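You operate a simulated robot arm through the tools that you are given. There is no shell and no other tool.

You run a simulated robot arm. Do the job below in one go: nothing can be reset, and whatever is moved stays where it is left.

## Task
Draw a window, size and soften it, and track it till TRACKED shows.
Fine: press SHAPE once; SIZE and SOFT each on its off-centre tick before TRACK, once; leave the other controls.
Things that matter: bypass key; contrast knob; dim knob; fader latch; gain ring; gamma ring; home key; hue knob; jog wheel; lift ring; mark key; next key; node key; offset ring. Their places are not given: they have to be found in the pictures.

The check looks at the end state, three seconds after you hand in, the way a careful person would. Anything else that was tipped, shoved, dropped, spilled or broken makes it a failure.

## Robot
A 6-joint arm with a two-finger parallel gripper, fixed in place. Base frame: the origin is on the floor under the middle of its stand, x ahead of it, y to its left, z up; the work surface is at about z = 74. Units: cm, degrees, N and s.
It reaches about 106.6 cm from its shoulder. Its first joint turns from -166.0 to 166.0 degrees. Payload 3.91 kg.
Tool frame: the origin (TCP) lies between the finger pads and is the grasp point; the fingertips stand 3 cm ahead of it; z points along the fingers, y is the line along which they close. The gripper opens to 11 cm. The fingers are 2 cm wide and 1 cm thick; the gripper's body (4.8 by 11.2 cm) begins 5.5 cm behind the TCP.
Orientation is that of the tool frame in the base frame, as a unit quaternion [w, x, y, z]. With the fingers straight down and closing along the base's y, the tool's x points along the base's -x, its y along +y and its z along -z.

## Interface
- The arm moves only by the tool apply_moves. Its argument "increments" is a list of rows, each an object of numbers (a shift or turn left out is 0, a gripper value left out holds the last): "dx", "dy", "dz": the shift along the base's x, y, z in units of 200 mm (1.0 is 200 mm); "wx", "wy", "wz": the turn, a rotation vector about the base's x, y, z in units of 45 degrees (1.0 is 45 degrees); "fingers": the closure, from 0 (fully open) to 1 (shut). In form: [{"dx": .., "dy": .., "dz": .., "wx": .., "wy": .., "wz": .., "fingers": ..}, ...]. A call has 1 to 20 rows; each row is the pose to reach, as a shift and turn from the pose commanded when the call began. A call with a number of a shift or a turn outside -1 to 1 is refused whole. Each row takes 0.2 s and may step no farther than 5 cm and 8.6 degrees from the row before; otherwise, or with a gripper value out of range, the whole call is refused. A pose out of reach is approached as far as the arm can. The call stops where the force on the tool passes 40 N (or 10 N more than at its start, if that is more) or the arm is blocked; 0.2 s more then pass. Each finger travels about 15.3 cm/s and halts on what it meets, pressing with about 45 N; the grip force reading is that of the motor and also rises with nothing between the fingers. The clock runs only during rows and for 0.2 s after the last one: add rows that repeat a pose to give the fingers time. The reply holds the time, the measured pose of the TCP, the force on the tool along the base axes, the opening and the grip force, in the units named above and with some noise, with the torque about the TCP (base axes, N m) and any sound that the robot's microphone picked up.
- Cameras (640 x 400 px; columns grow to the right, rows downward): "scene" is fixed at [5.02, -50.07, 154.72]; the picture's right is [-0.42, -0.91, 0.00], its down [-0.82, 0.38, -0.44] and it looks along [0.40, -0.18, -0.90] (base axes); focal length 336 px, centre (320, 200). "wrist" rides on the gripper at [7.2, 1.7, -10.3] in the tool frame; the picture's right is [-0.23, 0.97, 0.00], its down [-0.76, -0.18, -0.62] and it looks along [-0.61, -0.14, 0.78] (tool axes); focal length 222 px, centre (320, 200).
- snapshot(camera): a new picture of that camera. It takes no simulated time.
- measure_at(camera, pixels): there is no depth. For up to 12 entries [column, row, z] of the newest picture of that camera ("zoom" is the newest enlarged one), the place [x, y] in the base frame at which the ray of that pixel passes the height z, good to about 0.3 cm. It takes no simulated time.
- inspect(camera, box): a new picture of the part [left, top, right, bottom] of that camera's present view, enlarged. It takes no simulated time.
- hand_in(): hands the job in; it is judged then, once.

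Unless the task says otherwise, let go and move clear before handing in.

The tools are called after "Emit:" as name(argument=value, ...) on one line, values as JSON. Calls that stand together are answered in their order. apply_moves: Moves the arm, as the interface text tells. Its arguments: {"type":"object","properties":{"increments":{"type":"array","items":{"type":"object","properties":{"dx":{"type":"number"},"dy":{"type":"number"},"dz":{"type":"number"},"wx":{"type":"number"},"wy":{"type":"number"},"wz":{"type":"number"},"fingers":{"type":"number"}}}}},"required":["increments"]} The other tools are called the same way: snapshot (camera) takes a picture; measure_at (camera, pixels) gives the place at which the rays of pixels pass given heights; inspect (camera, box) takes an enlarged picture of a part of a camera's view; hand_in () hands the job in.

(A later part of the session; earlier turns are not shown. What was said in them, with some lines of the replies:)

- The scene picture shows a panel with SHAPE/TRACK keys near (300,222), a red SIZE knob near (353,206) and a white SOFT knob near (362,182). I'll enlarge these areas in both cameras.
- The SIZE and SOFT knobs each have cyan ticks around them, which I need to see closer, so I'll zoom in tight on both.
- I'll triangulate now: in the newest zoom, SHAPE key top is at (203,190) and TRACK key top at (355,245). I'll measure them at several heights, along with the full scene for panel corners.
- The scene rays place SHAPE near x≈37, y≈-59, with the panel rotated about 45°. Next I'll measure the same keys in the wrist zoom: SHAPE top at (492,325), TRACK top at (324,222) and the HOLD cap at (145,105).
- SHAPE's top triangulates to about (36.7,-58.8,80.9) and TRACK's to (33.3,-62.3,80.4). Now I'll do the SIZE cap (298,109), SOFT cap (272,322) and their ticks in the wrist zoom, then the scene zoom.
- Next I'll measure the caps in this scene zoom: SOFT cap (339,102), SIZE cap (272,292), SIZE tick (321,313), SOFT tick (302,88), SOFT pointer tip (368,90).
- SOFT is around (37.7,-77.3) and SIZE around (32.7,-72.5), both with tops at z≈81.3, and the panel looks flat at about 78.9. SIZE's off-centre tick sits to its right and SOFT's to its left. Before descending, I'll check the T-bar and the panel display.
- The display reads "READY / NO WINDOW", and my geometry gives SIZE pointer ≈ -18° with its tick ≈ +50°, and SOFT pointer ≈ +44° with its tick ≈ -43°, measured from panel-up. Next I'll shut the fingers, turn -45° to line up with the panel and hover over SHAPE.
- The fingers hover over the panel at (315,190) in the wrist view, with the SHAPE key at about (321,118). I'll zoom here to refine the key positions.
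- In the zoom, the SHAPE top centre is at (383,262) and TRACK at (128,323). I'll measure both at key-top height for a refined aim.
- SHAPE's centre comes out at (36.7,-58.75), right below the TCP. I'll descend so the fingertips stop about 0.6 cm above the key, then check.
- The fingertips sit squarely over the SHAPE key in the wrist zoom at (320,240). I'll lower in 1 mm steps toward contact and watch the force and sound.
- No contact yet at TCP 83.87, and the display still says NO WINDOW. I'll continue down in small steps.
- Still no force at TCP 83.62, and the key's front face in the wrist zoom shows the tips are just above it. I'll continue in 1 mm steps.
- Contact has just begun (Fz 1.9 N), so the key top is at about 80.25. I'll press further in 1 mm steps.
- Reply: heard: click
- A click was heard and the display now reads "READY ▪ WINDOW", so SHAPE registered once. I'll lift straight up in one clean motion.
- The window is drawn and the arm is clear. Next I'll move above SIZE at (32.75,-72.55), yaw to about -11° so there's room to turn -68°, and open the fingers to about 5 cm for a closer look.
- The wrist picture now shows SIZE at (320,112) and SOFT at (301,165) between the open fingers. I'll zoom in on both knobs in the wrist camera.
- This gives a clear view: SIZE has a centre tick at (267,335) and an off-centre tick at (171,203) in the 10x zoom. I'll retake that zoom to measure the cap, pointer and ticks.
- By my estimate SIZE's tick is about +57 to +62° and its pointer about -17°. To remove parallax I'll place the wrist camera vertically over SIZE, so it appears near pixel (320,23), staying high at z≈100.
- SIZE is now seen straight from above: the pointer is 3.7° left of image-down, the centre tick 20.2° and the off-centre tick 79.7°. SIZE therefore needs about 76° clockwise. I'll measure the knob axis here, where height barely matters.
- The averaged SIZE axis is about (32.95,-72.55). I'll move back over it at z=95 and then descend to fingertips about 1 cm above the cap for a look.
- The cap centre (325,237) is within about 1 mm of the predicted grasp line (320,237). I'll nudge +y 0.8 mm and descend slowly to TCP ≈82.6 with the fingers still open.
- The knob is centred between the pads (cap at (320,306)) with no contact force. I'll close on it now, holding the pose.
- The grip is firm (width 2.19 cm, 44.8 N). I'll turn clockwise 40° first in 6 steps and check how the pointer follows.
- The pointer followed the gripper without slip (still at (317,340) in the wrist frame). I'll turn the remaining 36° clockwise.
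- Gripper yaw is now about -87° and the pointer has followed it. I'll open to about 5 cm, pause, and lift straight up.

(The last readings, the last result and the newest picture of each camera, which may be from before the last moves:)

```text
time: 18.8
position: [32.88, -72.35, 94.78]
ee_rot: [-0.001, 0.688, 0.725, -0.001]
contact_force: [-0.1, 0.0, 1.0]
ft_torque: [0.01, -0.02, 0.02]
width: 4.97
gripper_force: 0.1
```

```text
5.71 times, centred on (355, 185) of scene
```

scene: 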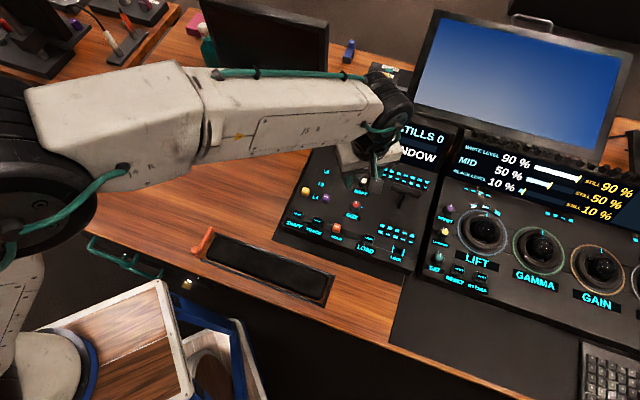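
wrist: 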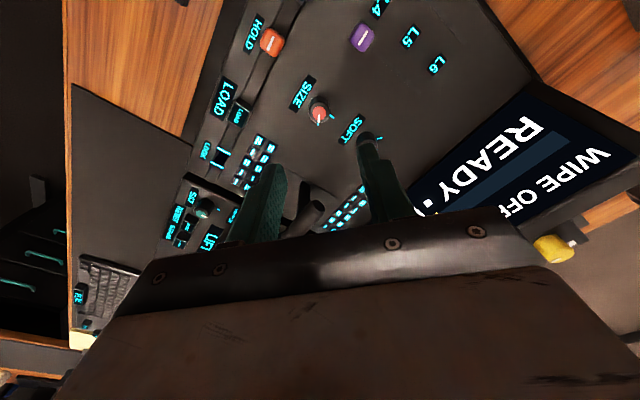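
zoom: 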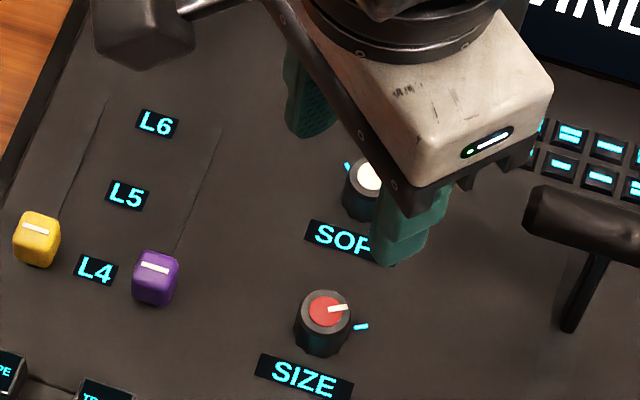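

In the scene zoom, SIZE's pointer now points toward its right-hand tick (362,326). I'll raise the arm and place the wrist camera vertically over SIZE to verify without parallax.

Emit:
apply_moves(increments=[{"dz": 0.2}, {"dx": -0.02, "dy": -0.1, "dz": 0.35}, {"dx": -0.05, "dy": -0.25, "dz": 0.35}, {"dx": -0.0625, "dy": -0.3665, "dz": 0.35}, {"dx": -0.0625, "dy": -0.3665, "dz": 0.35}])

Emit:
snapshot(camera="wrist")

Emit:
inspect(camera="wrist", box=[295, 5, 345, 45])

```text
time: 20.0
position: [31.6, -79.74, 101.97]
ee_rot: [0.0, 0.688, 0.726, 0.0]
contact_force: [-0.2, -0.1, -0.1]
ft_torque: [-0.03, -0.01, 0.0]
width: 4.95
gripper_force: 0.0
```

```text
taken
```

wrist: 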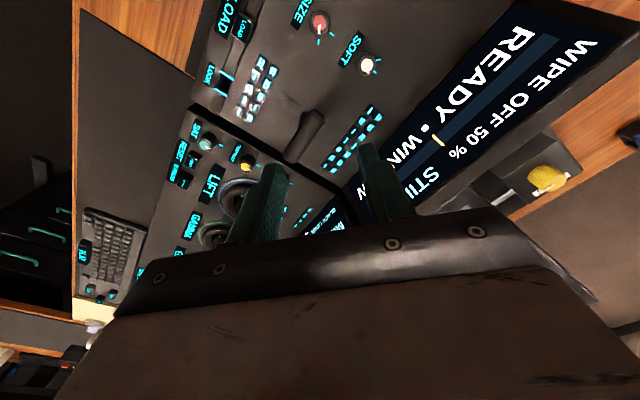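

```text
10.00 times, centred on (320, 25) of wrist
```

zoom: 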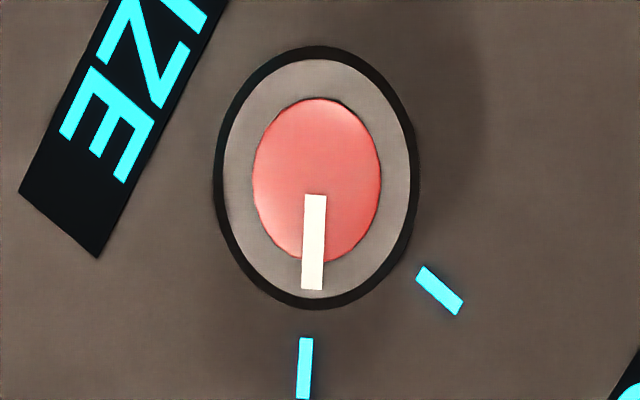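

SIZE's pointer is 2.7° left of image-down and its off-centre tick 4.5°, so it sits within about 2° of the tick. I'll shift at this height to put the camera vertically over SOFT, now at (367,64).

Emit:
apply_moves(increments=[{"dx": 0.12, "dy": -0.12}, {"dx": 0.235, "dy": -0.235}, {"dx": 0.235, "dy": -0.235}])

Emit:
snapshot(camera="wrist")

Emit:
inspect(camera="wrist", box=[295, 5, 345, 45])

Emit:
measure_at(camera="zoom", pixels=[[320, 174, 81.0], [320, 174, 80.0], [320, 174, 79.0]])

```text
time: 20.8
position: [36.31, -84.59, 101.92]
ee_rot: [0.0, 0.689, 0.725, 0.0]
contact_force: [-0.9, -0.6, -0.8]
ft_torque: [0.01, -0.06, 0.02]
width: 4.96
gripper_force: 0.2
```

```text
taken
```

wrist: 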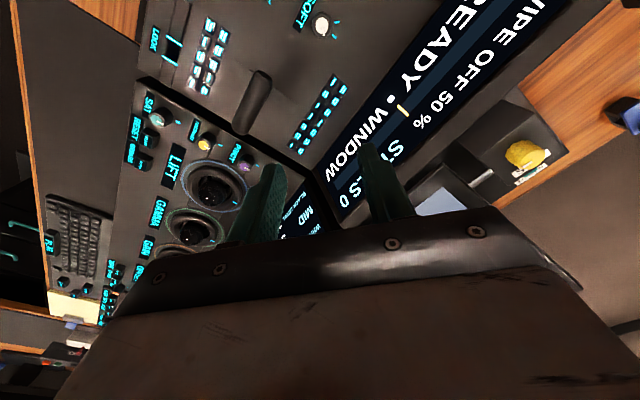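

```text
10.00 times, centred on (320, 25) of wrist
```

zoom: 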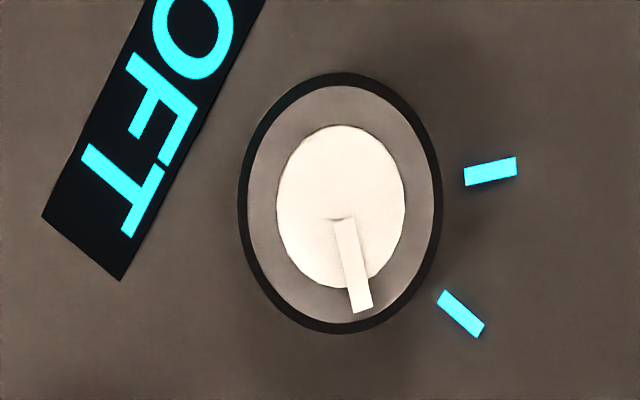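

```text
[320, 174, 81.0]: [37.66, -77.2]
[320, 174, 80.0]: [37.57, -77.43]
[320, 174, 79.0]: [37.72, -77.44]
```

SOFT's pointer is 14.3° right of image-down, its centre tick 54° and its off-centre tick 98.8°. SOFT therefore needs about 84.5° counter-clockwise, about an axis near (37.9,-77.5). First I'll check the T-bar handle's height and distance, since its near end at wrist (258,78) is close to SOFT.

Emit:
inspect(camera="wrist", box=[200, 50, 300, 150])

Emit:
inspect(camera="scene", box=[370, 160, 440, 230])

```text
4.00 times, centred on (250, 100) of wrist
```

zoom: 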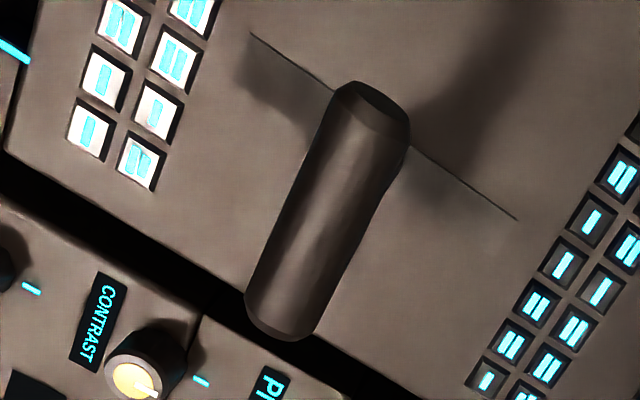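

```text
5.71 times, centred on (405, 195) of scene
```

zoom: 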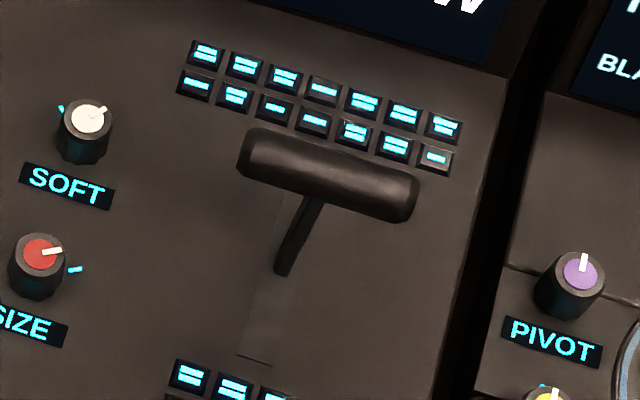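

The T-bar handle's near end is around (31.4,-80.6) with its top at z≈87.3, clear of the gripper body (bottom ≈88.4, reach 6.1 cm) while gripping SOFT. I'll move over SOFT with a 4 cm opening and descend to TCP 85.

Emit:
apply_moves(increments=[{"dx": 0.037, "dy": 0.175, "fingers": 0.64}, {"dx": 0.074, "dy": 0.349, "fingers": 0.64}, {"dx": 0.074, "dy": 0.349, "dz": -0.2, "fingers": 0.64}, {"dx": 0.074, "dy": 0.349, "dz": -0.4, "fingers": 0.64}, {"dx": 0.074, "dy": 0.349, "dz": -0.6, "fingers": 0.64}, {"dx": 0.074, "dy": 0.349, "dz": -0.75, "fingers": 0.64}, {"dx": 0.074, "dy": 0.349, "dz": -0.85, "fingers": 0.64}, {"dx": 0.074, "dy": 0.349, "dz": -0.85, "fingers": 0.64}])

Emit:
inspect(camera="wrist", box=[240, 90, 400, 200])

Emit:
snapshot(camera="scene")

```text
time: 22.6
position: [37.82, -77.57, 85.16]
ee_rot: [0.0, 0.688, 0.726, -0.001]
contact_force: [-0.2, 0.1, -0.6]
ft_torque: [0.01, 0.02, -0.02]
width: 3.95
gripper_force: 0.0
```

```text
3.64 times, centred on (320, 145) of wrist
```

zoom: 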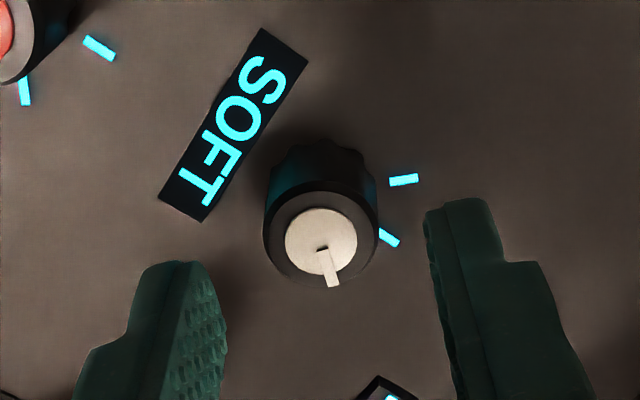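

```text
taken
```

scene: 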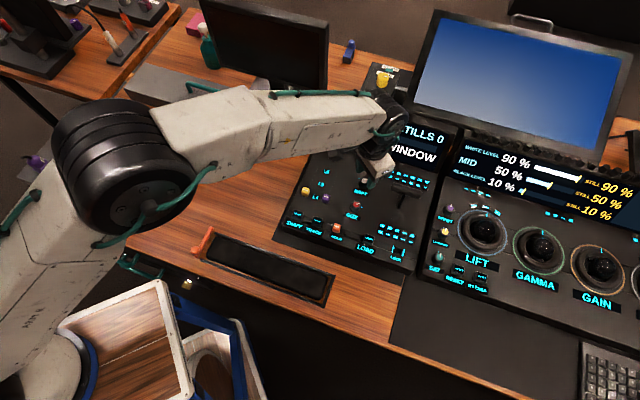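

The cap centre (320,241) coincides with the predicted grasp point, so SOFT is aligned. I'll descend 2.1 cm with the fingers open.

Emit:
apply_moves(increments=[{"dz": -0.04}, {"dz": -0.075}, {"dz": -0.105}, {"dz": -0.105}])

Emit:
inspect(camera="wrist", box=[240, 90, 400, 200])

Emit:
inspect(camera="scene", box=[330, 140, 430, 215])

```text
time: 23.6
position: [37.82, -77.53, 82.89]
ee_rot: [0.0, 0.689, 0.725, 0.001]
contact_force: [-0.4, 0.0, 0.0]
ft_torque: [0.0, 0.01, 0.02]
width: 4.0
gripper_force: 0.1
```

```text
3.64 times, centred on (320, 145) of wrist
```

zoom: 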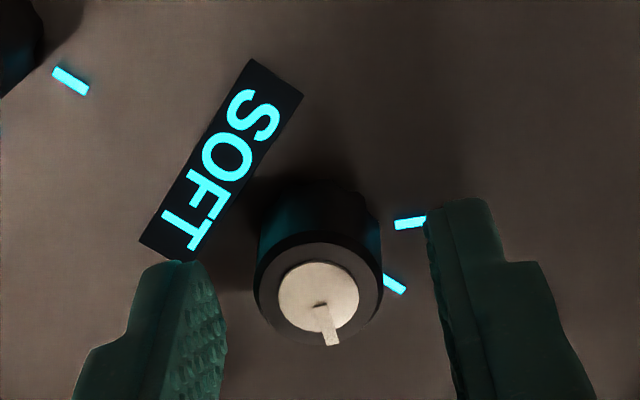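

```text
5.33 times, centred on (380, 178) of scene
```

zoom: 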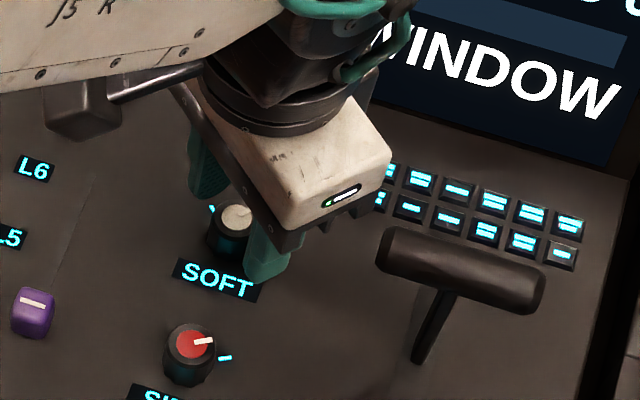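

SOFT is between the pads and the T-bar's end at (385,250) has a visible gap to the gripper body. I'll close on the knob, then turn in small checked steps.

Emit:
apply_moves(increments=[{"fingers": 0.78}, {"fingers": 0.88}, {"fingers": 1}, {"fingers": 1}])

Emit:
inspect(camera="wrist", box=[240, 90, 400, 200])

```text
time: 24.6
position: [37.9, -77.57, 82.91]
ee_rot: [0.0, 0.689, 0.725, 0.0]
contact_force: [-0.5, 0.0, -0.8]
ft_torque: [-0.04, -0.27, 0.02]
width: 2.25
gripper_force: 44.9
```

```text
3.64 times, centred on (320, 145) of wrist
```

zoom: 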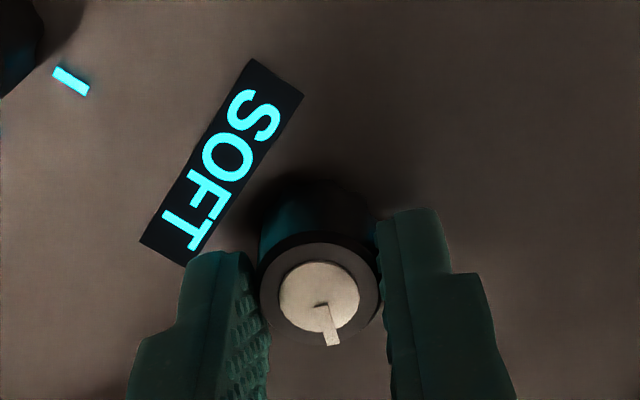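

The grip on SOFT is firm (width 2.25 cm, no side load). I'll turn 12° counter-clockwise first and check the T-bar clearance.

Emit:
apply_moves(increments=[{"wz": 0.14}, {"wz": 0.267}, {"wz": 0.267}])

Emit:
inspect(camera="scene", box=[330, 140, 430, 215])

Emit:
inspect(camera="wrist", box=[100, 90, 400, 300])

```text
time: 25.4
position: [37.8, -77.58, 82.84]
ee_rot: [0.0, 0.607, 0.794, 0.0]
contact_force: [1.2, -3.2, 1.9]
ft_torque: [0.49, -0.2, 0.02]
width: 2.24
gripper_force: 45.1
```

```text
5.33 times, centred on (380, 178) of scene
```

zoom: 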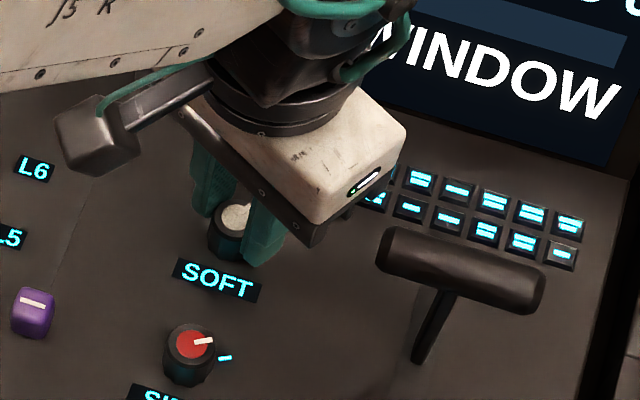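

```text
1.90 times, centred on (250, 195) of wrist
```

zoom: 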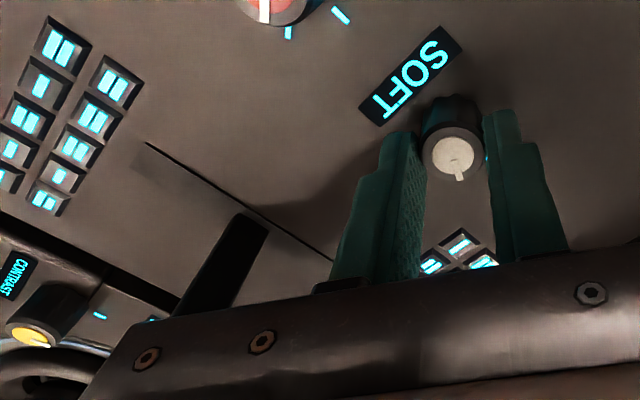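

The body corner at (315,245) is about 1.4 cm clear of the T-bar end even at closest sweep, and the pointer is following. I'll turn another 40°.

Emit:
apply_moves(increments=[{"wz": 0.148}, {"wz": 0.296}, {"wz": 0.444}, {"wz": 0.593}, {"wz": 0.741}, {"wz": 0.889}, {"wz": 0.889}])

Emit:
inspect(camera="scene", box=[330, 140, 430, 215])

Emit:
inspect(camera="wrist", box=[240, 90, 400, 200])

```text
time: 27.0
position: [37.95, -77.57, 82.98]
ee_rot: [0.0, 0.299, 0.954, 0.0]
contact_force: [9.5, 2.4, 7.4]
ft_torque: [0.4, -0.43, -0.02]
width: 2.25
gripper_force: 45.2
```

```text
5.33 times, centred on (380, 178) of scene
```

zoom: 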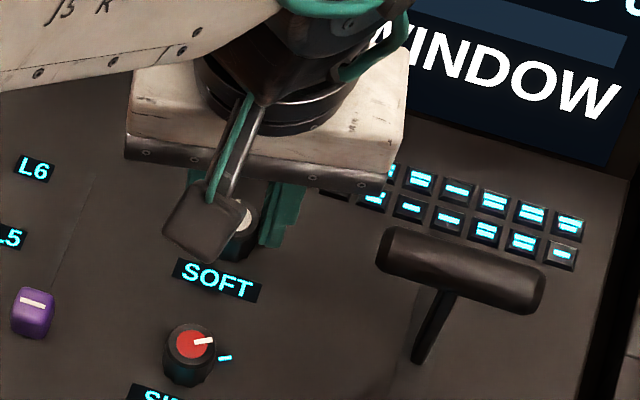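

```text
3.64 times, centred on (320, 145) of wrist
```

zoom: 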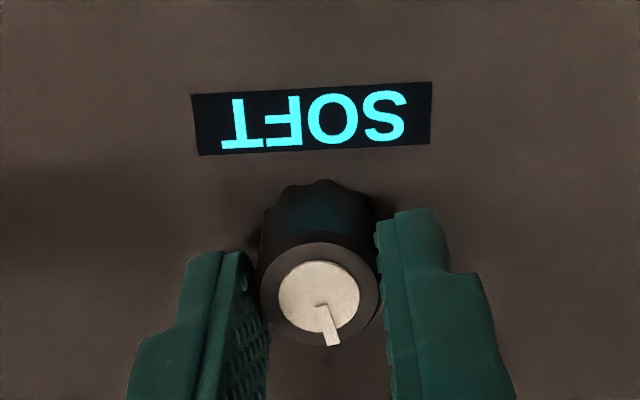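

The pointer keeps following the gripper (332,325) and forces are modest. I'll turn the last 34°.

Emit:
apply_moves(increments=[{"wz": 0.151}, {"wz": 0.302}, {"wz": 0.453}, {"wz": 0.604}, {"wz": 0.7556}, {"wz": 0.7556}, {"wz": 0.7556}])

Emit:
inspect(camera="wrist", box=[240, 90, 400, 200])

Emit:
inspect(camera="scene", box=[330, 140, 430, 215])

```text
time: 28.6
position: [37.81, -77.47, 82.93]
ee_rot: [0.0, 0.008, 1.0, 0.001]
contact_force: [16.1, 14.6, 14.4]
ft_torque: [0.69, -0.57, -0.01]
width: 2.29
gripper_force: 45.6
```

```text
3.64 times, centred on (320, 145) of wrist
```

zoom: 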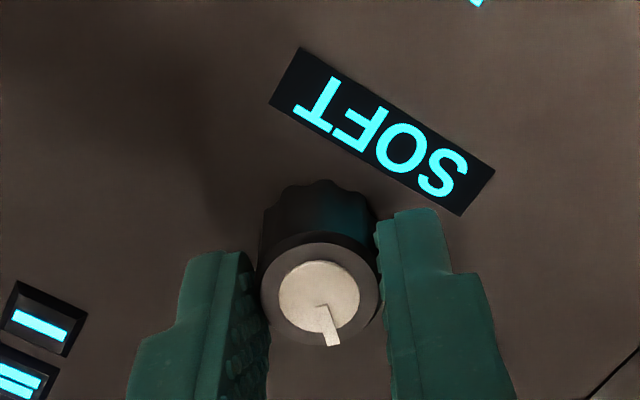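

```text
5.33 times, centred on (380, 178) of scene
```

zoom: 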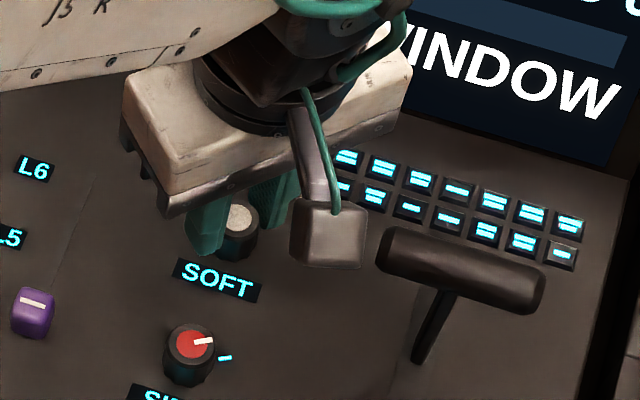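

The turn is complete (yaw ≈ -1°) with a mild side load from slight off-axis grip. I'll open just to about 3.6 cm, to stay clear of the small keys at left (45,320), then lift straight up.

Emit:
apply_moves(increments=[{"fingers": 0.75}, {"fingers": 0.67}, {"fingers": 0.67}, {"dz": 0.1, "fingers": 0.67}, {"dz": 0.3, "fingers": 0.67}, {"dz": 0.5, "fingers": 0.67}, {"dz": 0.7, "fingers": 0.67}, {"dz": 0.85, "fingers": 0.67}, {"dz": 0.85, "fingers": 0.67}])

Emit:
snapshot(camera="wrist")

Emit:
inspect(camera="scene", box=[330, 140, 430, 215])

```text
time: 30.6
position: [37.93, -77.65, 100.09]
ee_rot: [0.0, 0.008, 1.0, 0.0]
contact_force: [0.0, -0.7, 0.1]
ft_torque: [-0.01, 0.02, 0.0]
width: 3.64
gripper_force: 0.0
```

```text
taken
```

wrist: 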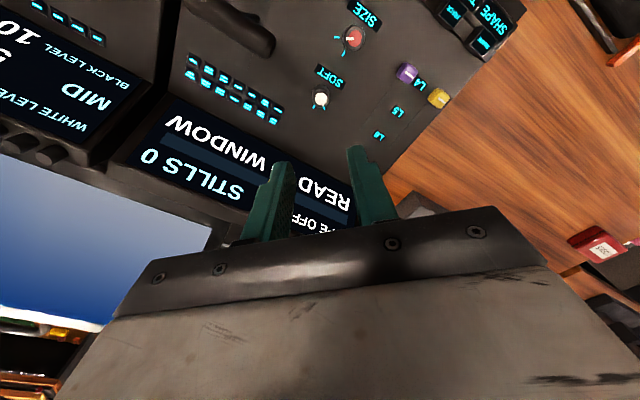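

```text
5.33 times, centred on (380, 178) of scene
```

zoom: 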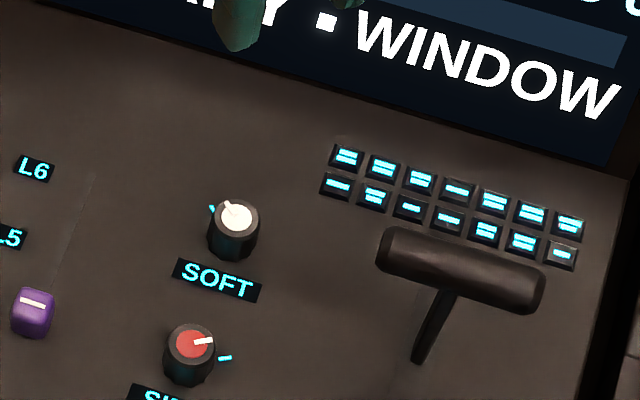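

SOFT's pointer now points at its left tick (211,208) in the scene zoom. I'll zoom the wrist view on SOFT (320,98) and SIZE to check the angles.

Emit:
inspect(camera="wrist", box=[295, 78, 345, 118])

Emit:
inspect(camera="wrist", box=[328, 18, 378, 58])

Emit:
inspect(camera="scene", box=[335, 165, 391, 215])

```text
10.00 times, centred on (320, 98) of wrist
```

zoom: 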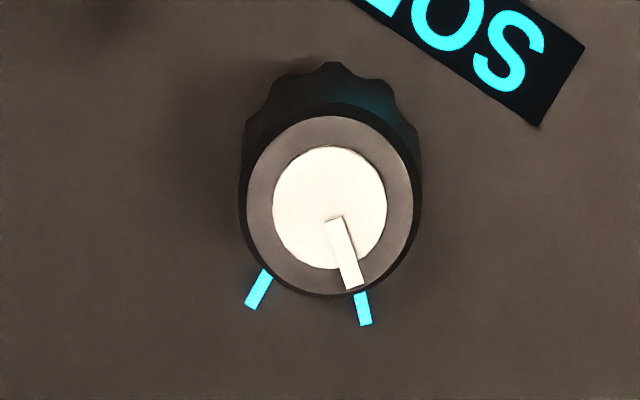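

```text
10.00 times, centred on (353, 38) of wrist
```

zoom: 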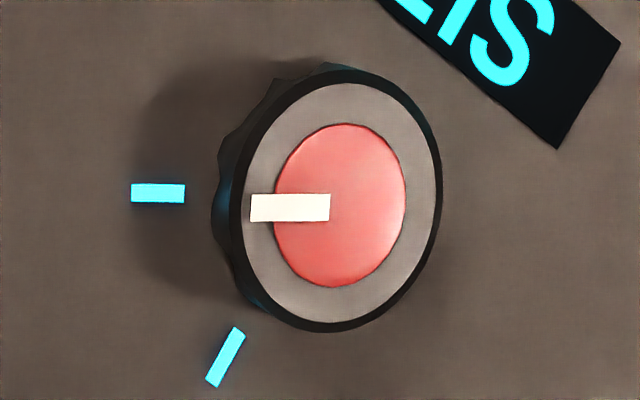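

```text
8.00 times, centred on (363, 190) of scene
```

zoom: 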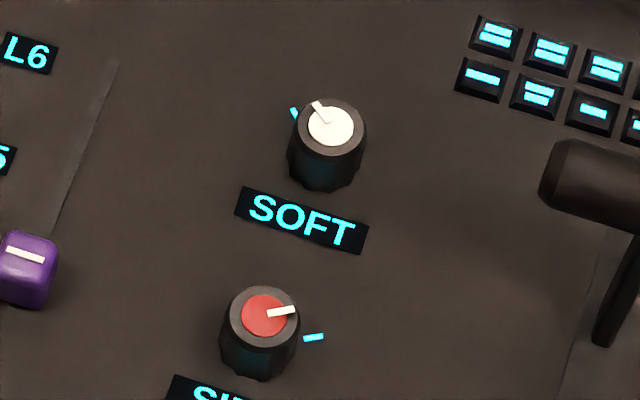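

SIZE's pointer and tick are parallel here, within about 1°, while SOFT's pointer reads about 3.5° past its tick. I'll get a straight-down view of SOFT at yaw -45° and z≈102 to decide on a fine correction.

Emit:
apply_moves(increments=[{"dx": 0.03, "dy": -0.05, "dz": 0.105, "wz": -0.163}, {"dx": 0.06, "dy": -0.1, "dz": 0.105, "wz": -0.326}, {"dx": 0.09, "dy": -0.15, "dz": 0.105, "wz": -0.489}, {"dx": 0.13, "dy": -0.21, "dz": 0.105, "wz": -0.652}, {"dx": 0.16, "dy": -0.26, "dz": 0.105, "wz": -0.815}, {"dx": 0.1945, "dy": -0.314, "dz": 0.105, "wz": -0.978}, {"dx": 0.1945, "dy": -0.314, "dz": 0.105, "wz": -0.978}])

Emit:
snapshot(camera="wrist")

Emit:
inspect(camera="wrist", box=[295, 5, 345, 45])

```text
time: 32.2
position: [41.76, -83.83, 101.98]
ee_rot: [0.001, 0.384, 0.923, 0.0]
contact_force: [-0.3, -0.3, -0.3]
ft_torque: [0.01, -0.02, 0.05]
width: 3.66
gripper_force: 0.3
```

```text
taken
```

wrist: 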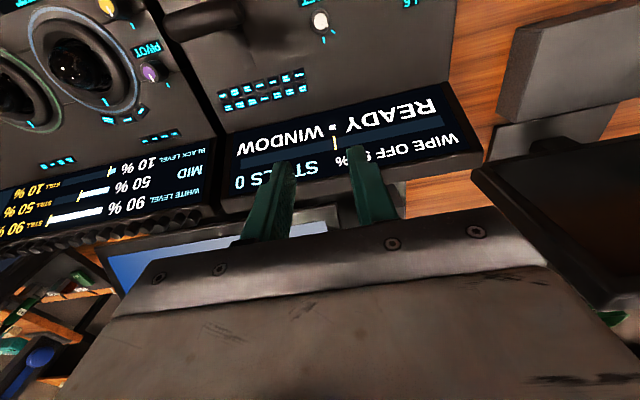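

```text
10.00 times, centred on (320, 25) of wrist
```

zoom: 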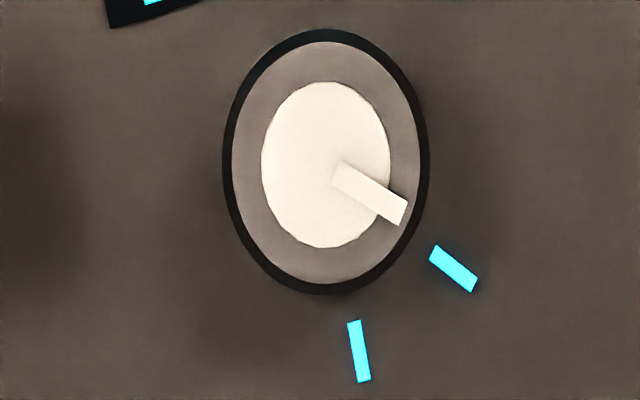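

In this straight-down view SOFT's pointer reads about 64° against its tick at 57°, which disagrees with my earlier reading. I'll zoom in tighter to measure both reliably.

Emit:
inspect(camera="wrist", box=[308, 10, 340, 30])

Emit:
inspect(camera="wrist", box=[308, 20, 340, 40])

Emit:
inspect(camera="scene", box=[350, 170, 378, 195])

```text
16.00 times, centred on (324, 20) of wrist
```

zoom: 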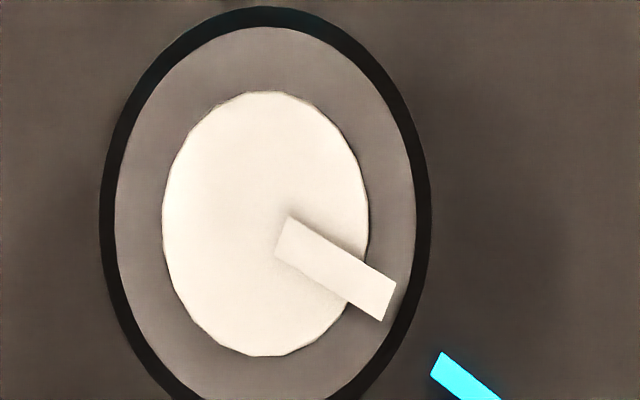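

```text
16.00 times, centred on (324, 30) of wrist
```

zoom: 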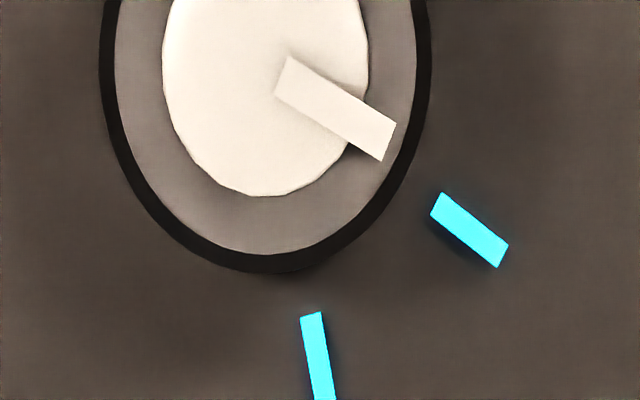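

```text
16.00 times, centred on (364, 182) of scene
```

zoom: 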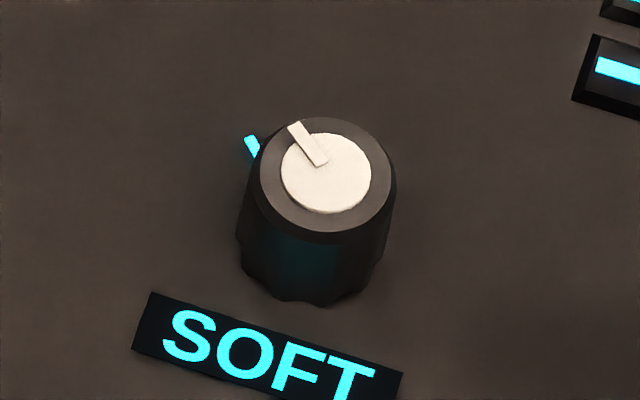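

With careful corners, SOFT's pointer is at 63.4° and its tick at about 58°, so it overshot by roughly 5°. I'll re-grip SOFT at this yaw and turn it back 5° clockwise, first hovering above it.

Emit:
apply_moves(increments=[{"dx": -0.096, "dy": 0.159, "fingers": 0.64}, {"dx": -0.192, "dy": 0.318, "fingers": 0.64}, {"dx": -0.192, "dy": 0.318, "dz": -0.2, "fingers": 0.64}, {"dx": -0.192, "dy": 0.318, "dz": -0.4, "fingers": 0.64}, {"dx": -0.192, "dy": 0.318, "dz": -0.6, "fingers": 0.64}, {"dx": -0.192, "dy": 0.318, "dz": -0.75, "fingers": 0.64}, {"dx": -0.192, "dy": 0.318, "dz": -0.85, "fingers": 0.64}, {"dx": -0.192, "dy": 0.318, "dz": -0.85, "fingers": 0.64}])

Emit:
inspect(camera="wrist", box=[240, 90, 400, 200])

Emit:
inspect(camera="scene", box=[330, 140, 430, 215])

```text
time: 34.0
position: [37.84, -77.33, 84.9]
ee_rot: [0.001, 0.383, 0.924, 0.0]
contact_force: [-0.6, -0.7, -0.1]
ft_torque: [0.01, 0.0, 0.02]
width: 3.98
gripper_force: 0.1
```

```text
3.64 times, centred on (320, 145) of wrist
```

zoom: 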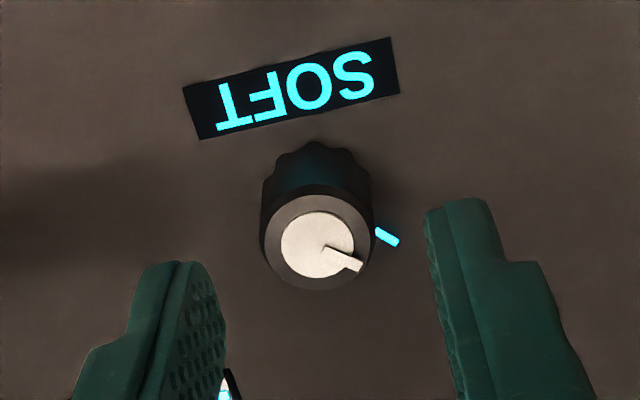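

```text
5.33 times, centred on (380, 178) of scene
```

zoom: 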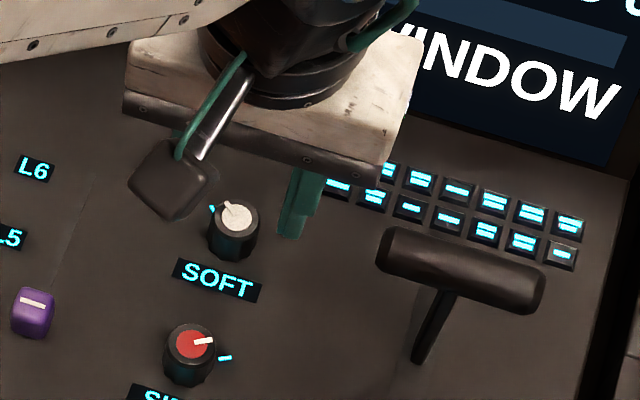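

The cap centre (317,243) is within 1 mm of the grasp line. I'll nudge by half a millimetre, descend and close gently.

Emit:
apply_moves(increments=[{"dx": -0.002, "dy": -0.002, "dz": -0.04}, {"dx": -0.002, "dy": -0.002, "dz": -0.075}, {"dx": -0.002, "dy": -0.002, "dz": -0.1}, {"dx": -0.002, "dy": -0.002, "dz": -0.1}, {"dx": -0.002, "dy": -0.002, "dz": -0.1, "fingers": 0.75}, {"dx": -0.002, "dy": -0.002, "dz": -0.1, "fingers": 0.88}, {"dx": -0.002, "dy": -0.002, "dz": -0.1, "fingers": 1}, {"dx": -0.002, "dy": -0.002, "dz": -0.1, "fingers": 1}])

Emit:
inspect(camera="wrist", box=[240, 90, 400, 200])

```text
time: 35.8
position: [37.96, -77.37, 82.92]
ee_rot: [0.0, 0.383, 0.924, 0.0]
contact_force: [1.1, 1.5, -0.3]
ft_torque: [0.18, -0.33, 0.01]
width: 2.24
gripper_force: 44.6
```

```text
3.64 times, centred on (320, 145) of wrist
```

zoom: 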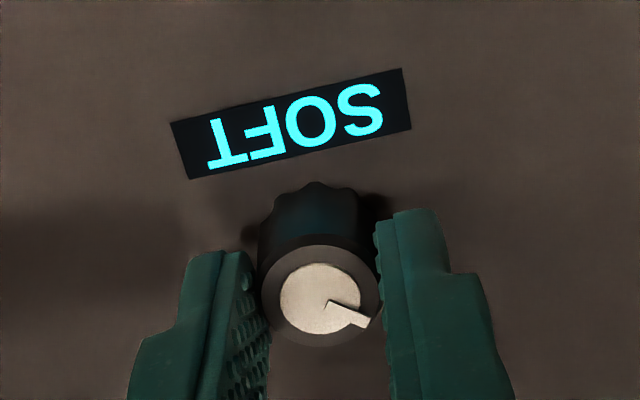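

The grip is good with low side load. I'll turn 5° clockwise, settle, then open and lift straight up.

Emit:
apply_moves(increments=[{"wz": -0.056}, {"wz": -0.115}, {"wz": -0.115}, {"wz": -0.115}])

Emit:
apply_moves(increments=[{"fingers": 0.8}, {"fingers": 0.64}, {"fingers": 0.64}, {"dz": 0.1, "fingers": 0.64}, {"dz": 0.3, "fingers": 0.64}, {"dz": 0.5, "fingers": 0.64}, {"dz": 0.7, "fingers": 0.64}, {"dz": 0.9, "fingers": 0.64}, {"dz": 0.955, "fingers": 0.64}, {"dz": 0.955, "fingers": 0.64}])

Emit:
apply_moves(increments=[{"dx": 0.05, "dy": -0.1}, {"dx": 0.12, "dy": -0.22}, {"dx": 0.192, "dy": -0.316}, {"dx": 0.192, "dy": -0.316}])

Emit:
inspect(camera="wrist", box=[308, 20, 340, 40])

Emit:
inspect(camera="wrist", box=[295, 5, 345, 45])

Emit:
snapshot(camera="wrist")

```text
time: 36.8
position: [37.84, -77.48, 82.93]
ee_rot: [0.0, 0.424, 0.906, 0.0]
contact_force: [0.5, 3.1, 0.0]
ft_torque: [0.29, -0.2, -0.01]
width: 2.21
gripper_force: 44.7
```

```text
time: 39.0
position: [37.79, -77.59, 101.95]
ee_rot: [0.0, 0.424, 0.906, 0.0]
contact_force: [0.0, -0.4, -0.5]
ft_torque: [0.0, -0.01, 0.0]
width: 3.95
gripper_force: 0.1
```

```text
time: 40.0
position: [41.72, -83.71, 102.1]
ee_rot: [0.001, 0.424, 0.906, 0.0]
contact_force: [-0.1, -0.2, -0.3]
ft_torque: [0.02, -0.02, 0.02]
width: 3.94
gripper_force: 0.1
```

```text
16.00 times, centred on (324, 30) of wrist
```

zoom: 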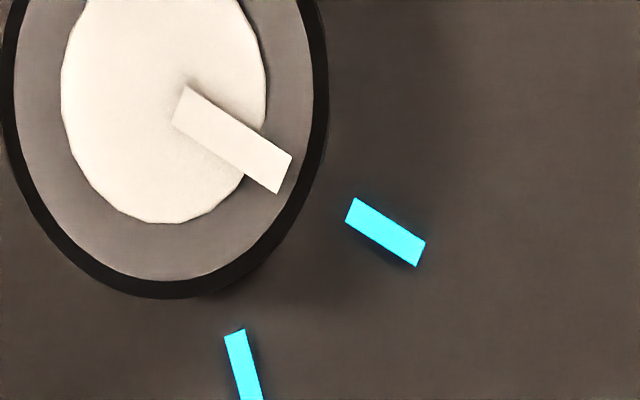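

```text
10.00 times, centred on (320, 25) of wrist
```

zoom: 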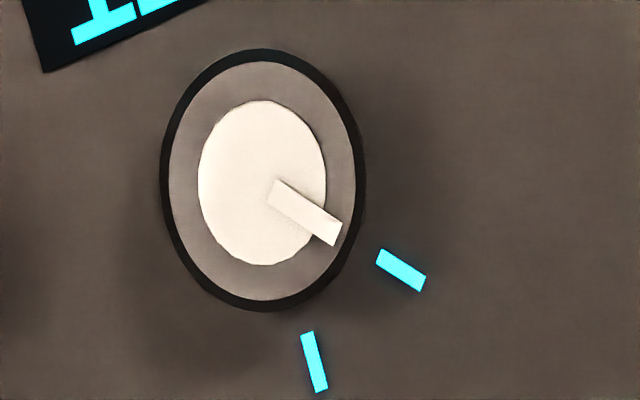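

```text
taken
```

wrist: 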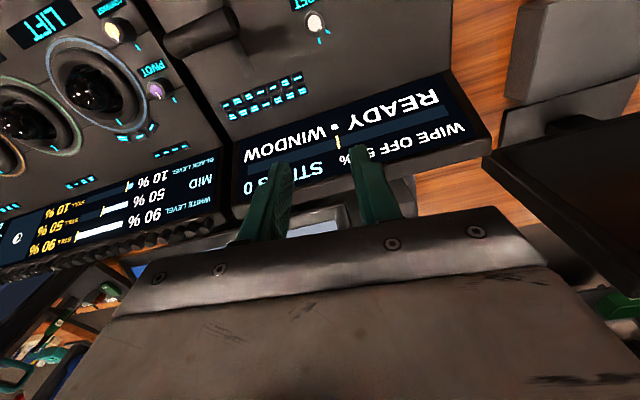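

SOFT's pointer (62.4°) and its tick (63-64°) now agree to about 1.5°, so both knobs are set. I'll close the fingers and travel high toward the TRACK key, restoring yaw -45°.

Emit:
apply_moves(increments=[{"dx": -0.08, "dy": 0.2, "wz": 0.06, "fingers": 1}, {"dx": -0.16, "dy": 0.4, "wz": 0.115, "fingers": 1}, {"dx": -0.24, "dy": 0.6, "wz": 0.115, "fingers": 1}, {"dx": -0.32, "dy": 0.8, "wz": 0.115, "fingers": 1}, {"dx": -0.38, "dy": 0.96, "wz": 0.115, "fingers": 1}, {"dx": -0.38, "dy": 0.96, "wz": 0.115, "fingers": 1}])

Emit:
apply_moves(increments=[{"dx": -0.043, "dy": 0.1125}, {"dx": -0.043, "dy": 0.1125, "dz": -0.2}, {"dx": -0.043, "dy": 0.1125, "dz": -0.4}, {"dx": -0.043, "dy": 0.1125, "dz": -0.55}, {"dx": -0.043, "dy": 0.1125, "dz": -0.55}])

Emit:
snapshot(camera="wrist")

Emit:
inspect(camera="wrist", box=[260, 80, 380, 155])

Emit:
inspect(camera="scene", box=[335, 165, 391, 215])

```text
time: 41.4
position: [34.07, -64.53, 101.98]
ee_rot: [-0.001, 0.383, 0.924, -0.001]
contact_force: [1.0, -1.0, 0.1]
ft_torque: [0.0, 0.02, 0.03]
width: 0.0
gripper_force: 37.5
```

```text
time: 42.6
position: [33.24, -62.31, 90.91]
ee_rot: [0.001, 0.383, 0.924, 0.0]
contact_force: [-0.4, -0.1, 0.3]
ft_torque: [0.01, 0.02, -0.03]
width: 0.0
gripper_force: 37.8
```

```text
taken
```

wrist: 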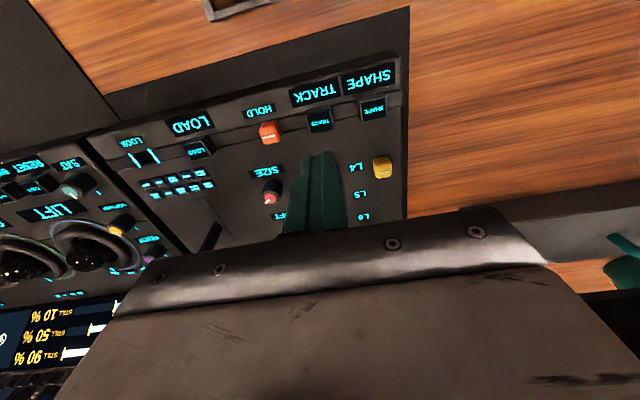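

```text
5.33 times, centred on (320, 118) of wrist
```

zoom: 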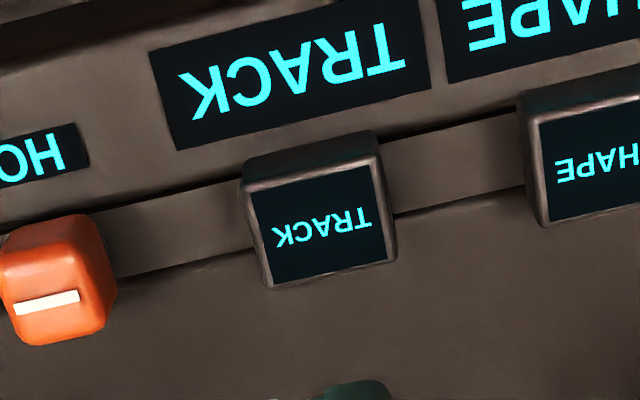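

```text
8.00 times, centred on (363, 190) of scene
```

zoom: 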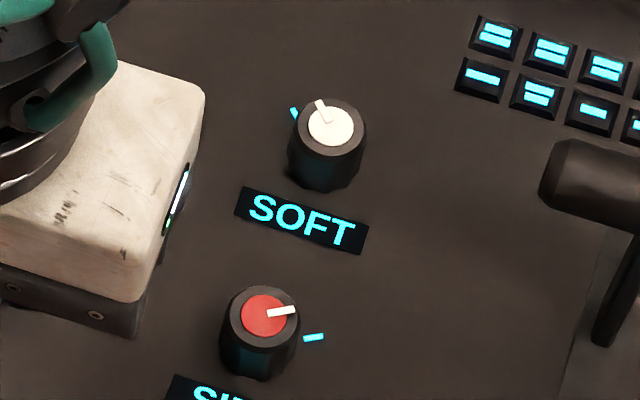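

The TRACK face centre (323,226) projects exactly under the TCP, so alignment is good. I'll descend to about 0.8 cm above contact.

Emit:
apply_moves(increments=[{"dz": -0.12}, {"dz": -0.24}, {"dz": -0.33}, {"dz": -0.355}, {"dz": -0.355}])

Emit:
inspect(camera="wrist", box=[240, 90, 400, 200])

Emit:
inspect(camera="scene", box=[270, 150, 430, 270])

```text
time: 43.8
position: [33.16, -62.29, 83.99]
ee_rot: [0.0, 0.383, 0.924, 0.0]
contact_force: [-0.5, -0.2, -0.1]
ft_torque: [0.02, 0.01, 0.03]
width: 0.0
gripper_force: 37.6
```

```text
3.64 times, centred on (320, 145) of wrist
```

zoom: 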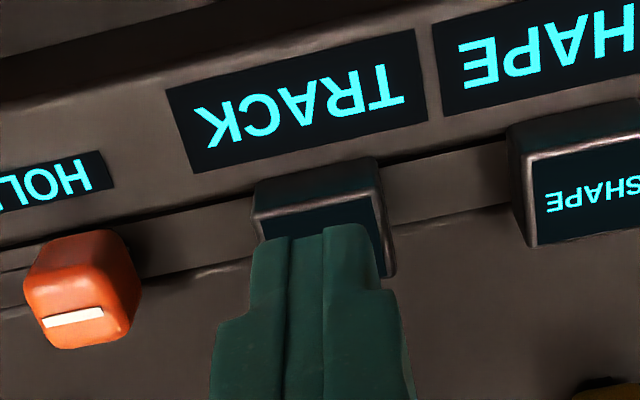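

```text
3.33 times, centred on (350, 210) of scene
```

zoom: 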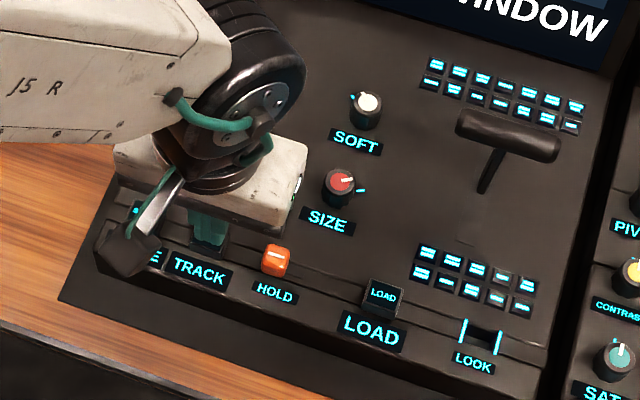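

The fingertips sit squarely over TRACK (320,235), with HOLD and SHAPE clear. I'll lower in 1 mm steps until the click.

Emit:
apply_moves(increments=[{"dz": -0.01}, {"dz": -0.02}, {"dz": -0.03}, {"dz": -0.035}, {"dz": -0.04}, {"dz": -0.045}, {"dz": -0.045}])

Emit:
inspect(camera="scene", box=[320, 90, 460, 175])

```text
time: 45.4
position: [33.14, -62.3, 83.06]
ee_rot: [-0.001, 0.383, 0.924, 0.0]
contact_force: [0.0, 0.0, 2.5]
ft_torque: [0.0, -0.02, 0.0]
width: 0.0
gripper_force: 37.0
heard: click
```

```text
4.57 times, centred on (390, 132) of scene
```

zoom: 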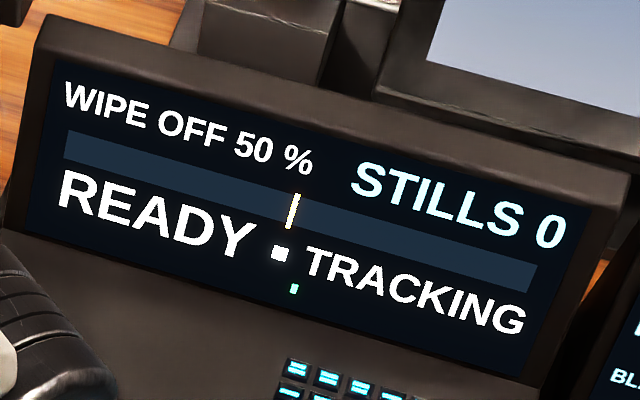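

A click was heard and the display shows "TRACKING" with a growing bar. I'll lift off cleanly and wait for TRACKED.

Emit:
apply_moves(increments=[{"dz": 0.1}, {"dz": 0.3}, {"dz": 0.5}, {"dz": 0.7}, {"dz": 0.7}, {"dz": 0.7}, {"dz": 0.7}, {"dz": 0.7}, {"dz": 0.7}, {"dz": 0.7}])

Emit:
inspect(camera="scene", box=[320, 90, 460, 175])

```text
time: 47.6
position: [33.29, -62.3, 97.06]
ee_rot: [0.0, 0.382, 0.924, 0.0]
contact_force: [-1.0, -0.6, -0.2]
ft_torque: [0.04, -0.04, 0.03]
width: 0.0
gripper_force: 37.2
```

```text
4.57 times, centred on (390, 132) of scene
```

zoom: 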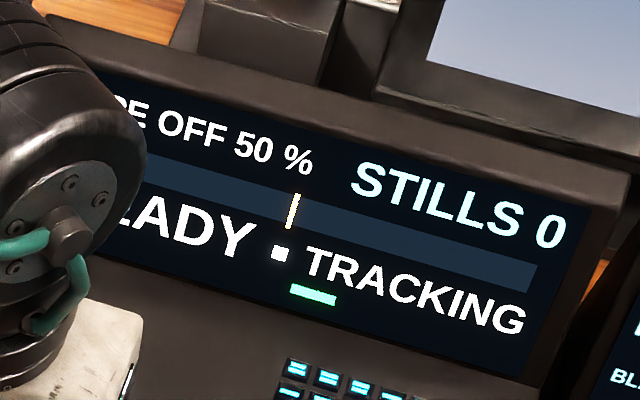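

The green tracking bar under "TRACKING" has grown to (335,298). While it runs I'll retreat the arm up and back toward its start pose.

Emit:
apply_moves(increments=[{"dx": 0.05, "dy": 0.1, "dz": 0.1}, {"dx": 0.11, "dy": 0.2, "dz": 0.2}, {"dx": 0.17, "dy": 0.3, "dz": 0.3}, {"dx": 0.23, "dy": 0.4, "dz": 0.4}, {"dx": 0.29, "dy": 0.5, "dz": 0.5}, {"dx": 0.35, "dy": 0.6, "dz": 0.55}, {"dx": 0.41, "dy": 0.685, "dz": 0.55}, {"dx": 0.41, "dy": 0.685, "dz": 0.55}, {"dx": 0.41, "dy": 0.685, "dz": 0.55}, {"dx": 0.41, "dy": 0.685, "dz": 0.55}, {"dx": 0.41, "dy": 0.685, "dz": 0.55}, {"dx": 0.41, "dy": 0.685, "dz": 0.55}, {"dx": 0.41, "dy": 0.685, "dz": 0.55}, {"dx": 0.41, "dy": 0.685, "dz": 0.55}, {"dx": 0.41, "dy": 0.685, "dz": 0.55}, {"dx": 0.41, "dy": 0.685, "dz": 0.55}, {"dx": 0.41, "dy": 0.685, "dz": 0.55}, {"dx": 0.41, "dy": 0.685, "dz": 0.55}, {"dx": 0.41, "dy": 0.685, "dz": 0.55}, {"dx": 0.41, "dy": 0.685, "dz": 0.55}])

Emit:
inspect(camera="scene", box=[320, 90, 460, 175])

```text
time: 51.8
position: [41.33, -48.48, 108.07]
ee_rot: [0.001, 0.383, 0.924, 0.0]
contact_force: [-0.2, 0.0, -0.2]
ft_torque: [0.0, 0.0, 0.02]
width: 0.0
gripper_force: 37.6
```

```text
4.57 times, centred on (390, 132) of scene
```

zoom: 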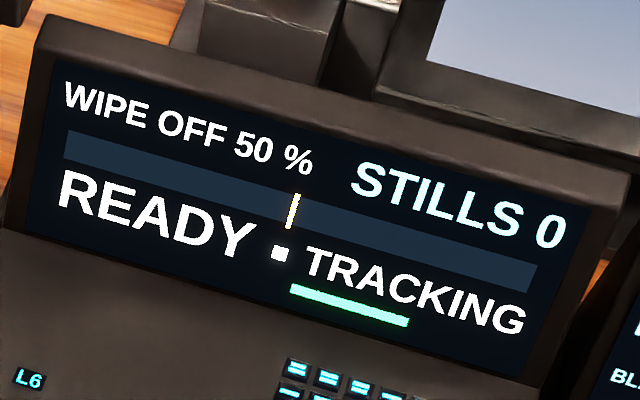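

The bar has reached (410,322), about half-way, and the arm is clear. I'll wait with holding rows.

Emit:
apply_moves(increments=[{"dz": 0}, {"dz": 0}, {"dz": 0}, {"dz": 0}, {"dz": 0}, {"dz": 0}, {"dz": 0}, {"dz": 0}, {"dz": 0}, {"dz": 0}, {"dz": 0}, {"dz": 0}, {"dz": 0}, {"dz": 0}, {"dz": 0}, {"dz": 0}, {"dz": 0}, {"dz": 0}, {"dz": 0}, {"dz": 0}])

Emit:
inspect(camera="scene", box=[320, 90, 460, 175])

Emit:
apply_moves(increments=[{"dz": 0}, {"dz": 0}, {"dz": 0}, {"dz": 0}, {"dz": 0}, {"dz": 0}, {"dz": 0}, {"dz": 0}, {"dz": 0}, {"dz": 0}, {"dz": 0}, {"dz": 0}, {"dz": 0}, {"dz": 0}, {"dz": 0}, {"dz": 0}, {"dz": 0}, {"dz": 0}, {"dz": 0}, {"dz": 0}])

Emit:
inspect(camera="scene", box=[320, 90, 460, 175])

```text
time: 56.0
position: [41.33, -48.56, 108.04]
ee_rot: [0.0, 0.383, 0.924, 0.0]
contact_force: [0.0, 0.7, 0.1]
ft_torque: [-0.02, -0.02, -0.01]
width: 0.0
gripper_force: 37.9
```

```text
4.57 times, centred on (390, 132) of scene
```

zoom: 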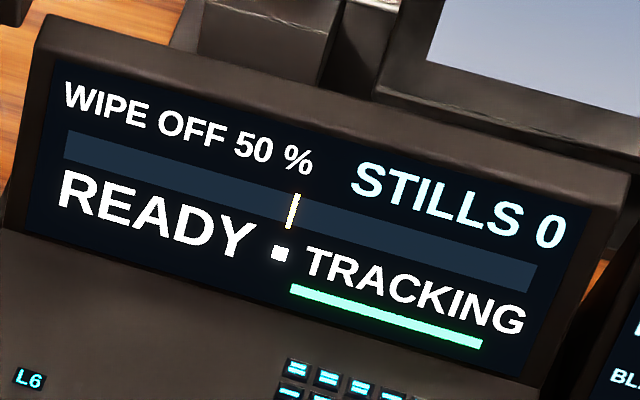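

```text
time: 60.2
position: [41.44, -48.58, 108.05]
ee_rot: [0.0, 0.383, 0.924, 0.0]
contact_force: [0.1, 0.4, 0.5]
ft_torque: [0.02, 0.0, 0.02]
width: 0.0
gripper_force: 37.6
```

```text
4.57 times, centred on (390, 132) of scene
```

zoom: 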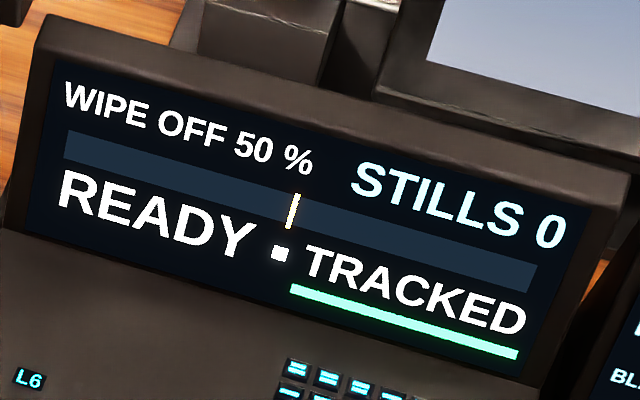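

The display now reads "TRACKED" with a full green bar at (405,320). I'll take a last look at the panel to confirm that nothing else moved.

Emit:
snapshot(camera="scene")

Emit:
inspect(camera="scene", box=[270, 150, 430, 270])

```text
taken
```

scene: 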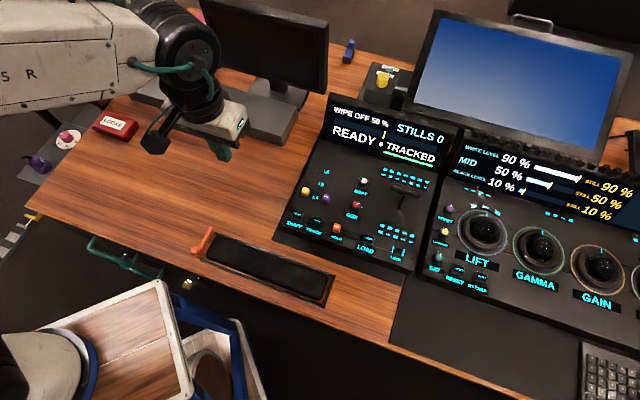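

```text
3.33 times, centred on (350, 210) of scene
```

zoom: 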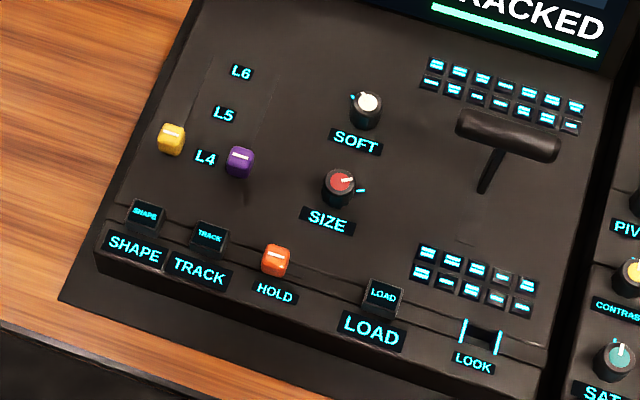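

TRACKED shows, SIZE and SOFT point to their off-centre ticks, and the sliders, HOLD, T-bar and other controls look the same as at the start. The arm is clear, so I'm handing in.

Emit:
hand_in()

```text
The job is handed in.
```

The job is handed in: the window is drawn, sized and softened, and the display shows TRACKED with a full bar.

- **SHAPE:** I pressed it once and heard one click; the display changed from NO WINDOW to WINDOW.
- **SIZE:** I turned it about 76° clockwise onto its off-centre tick. By my measurement the pointer sits within about 2° of the tick.
- **SOFT:** I turned it counter-clockwise onto its off-centre tick. The first turn overshot by about 5°, so I gripped it again and turned it back before TRACK. It now sits within about 1.5° of the tick.
- **TRACK:** I pressed it once, after both knobs were set, and heard one click. It ran for roughly 13 seconds before TRACKED appeared.

In the last pictures the other controls look the same as at the start. The arm is back near its starting position with the fingers shut. I don't know what tolerance the check uses for the two ticks.
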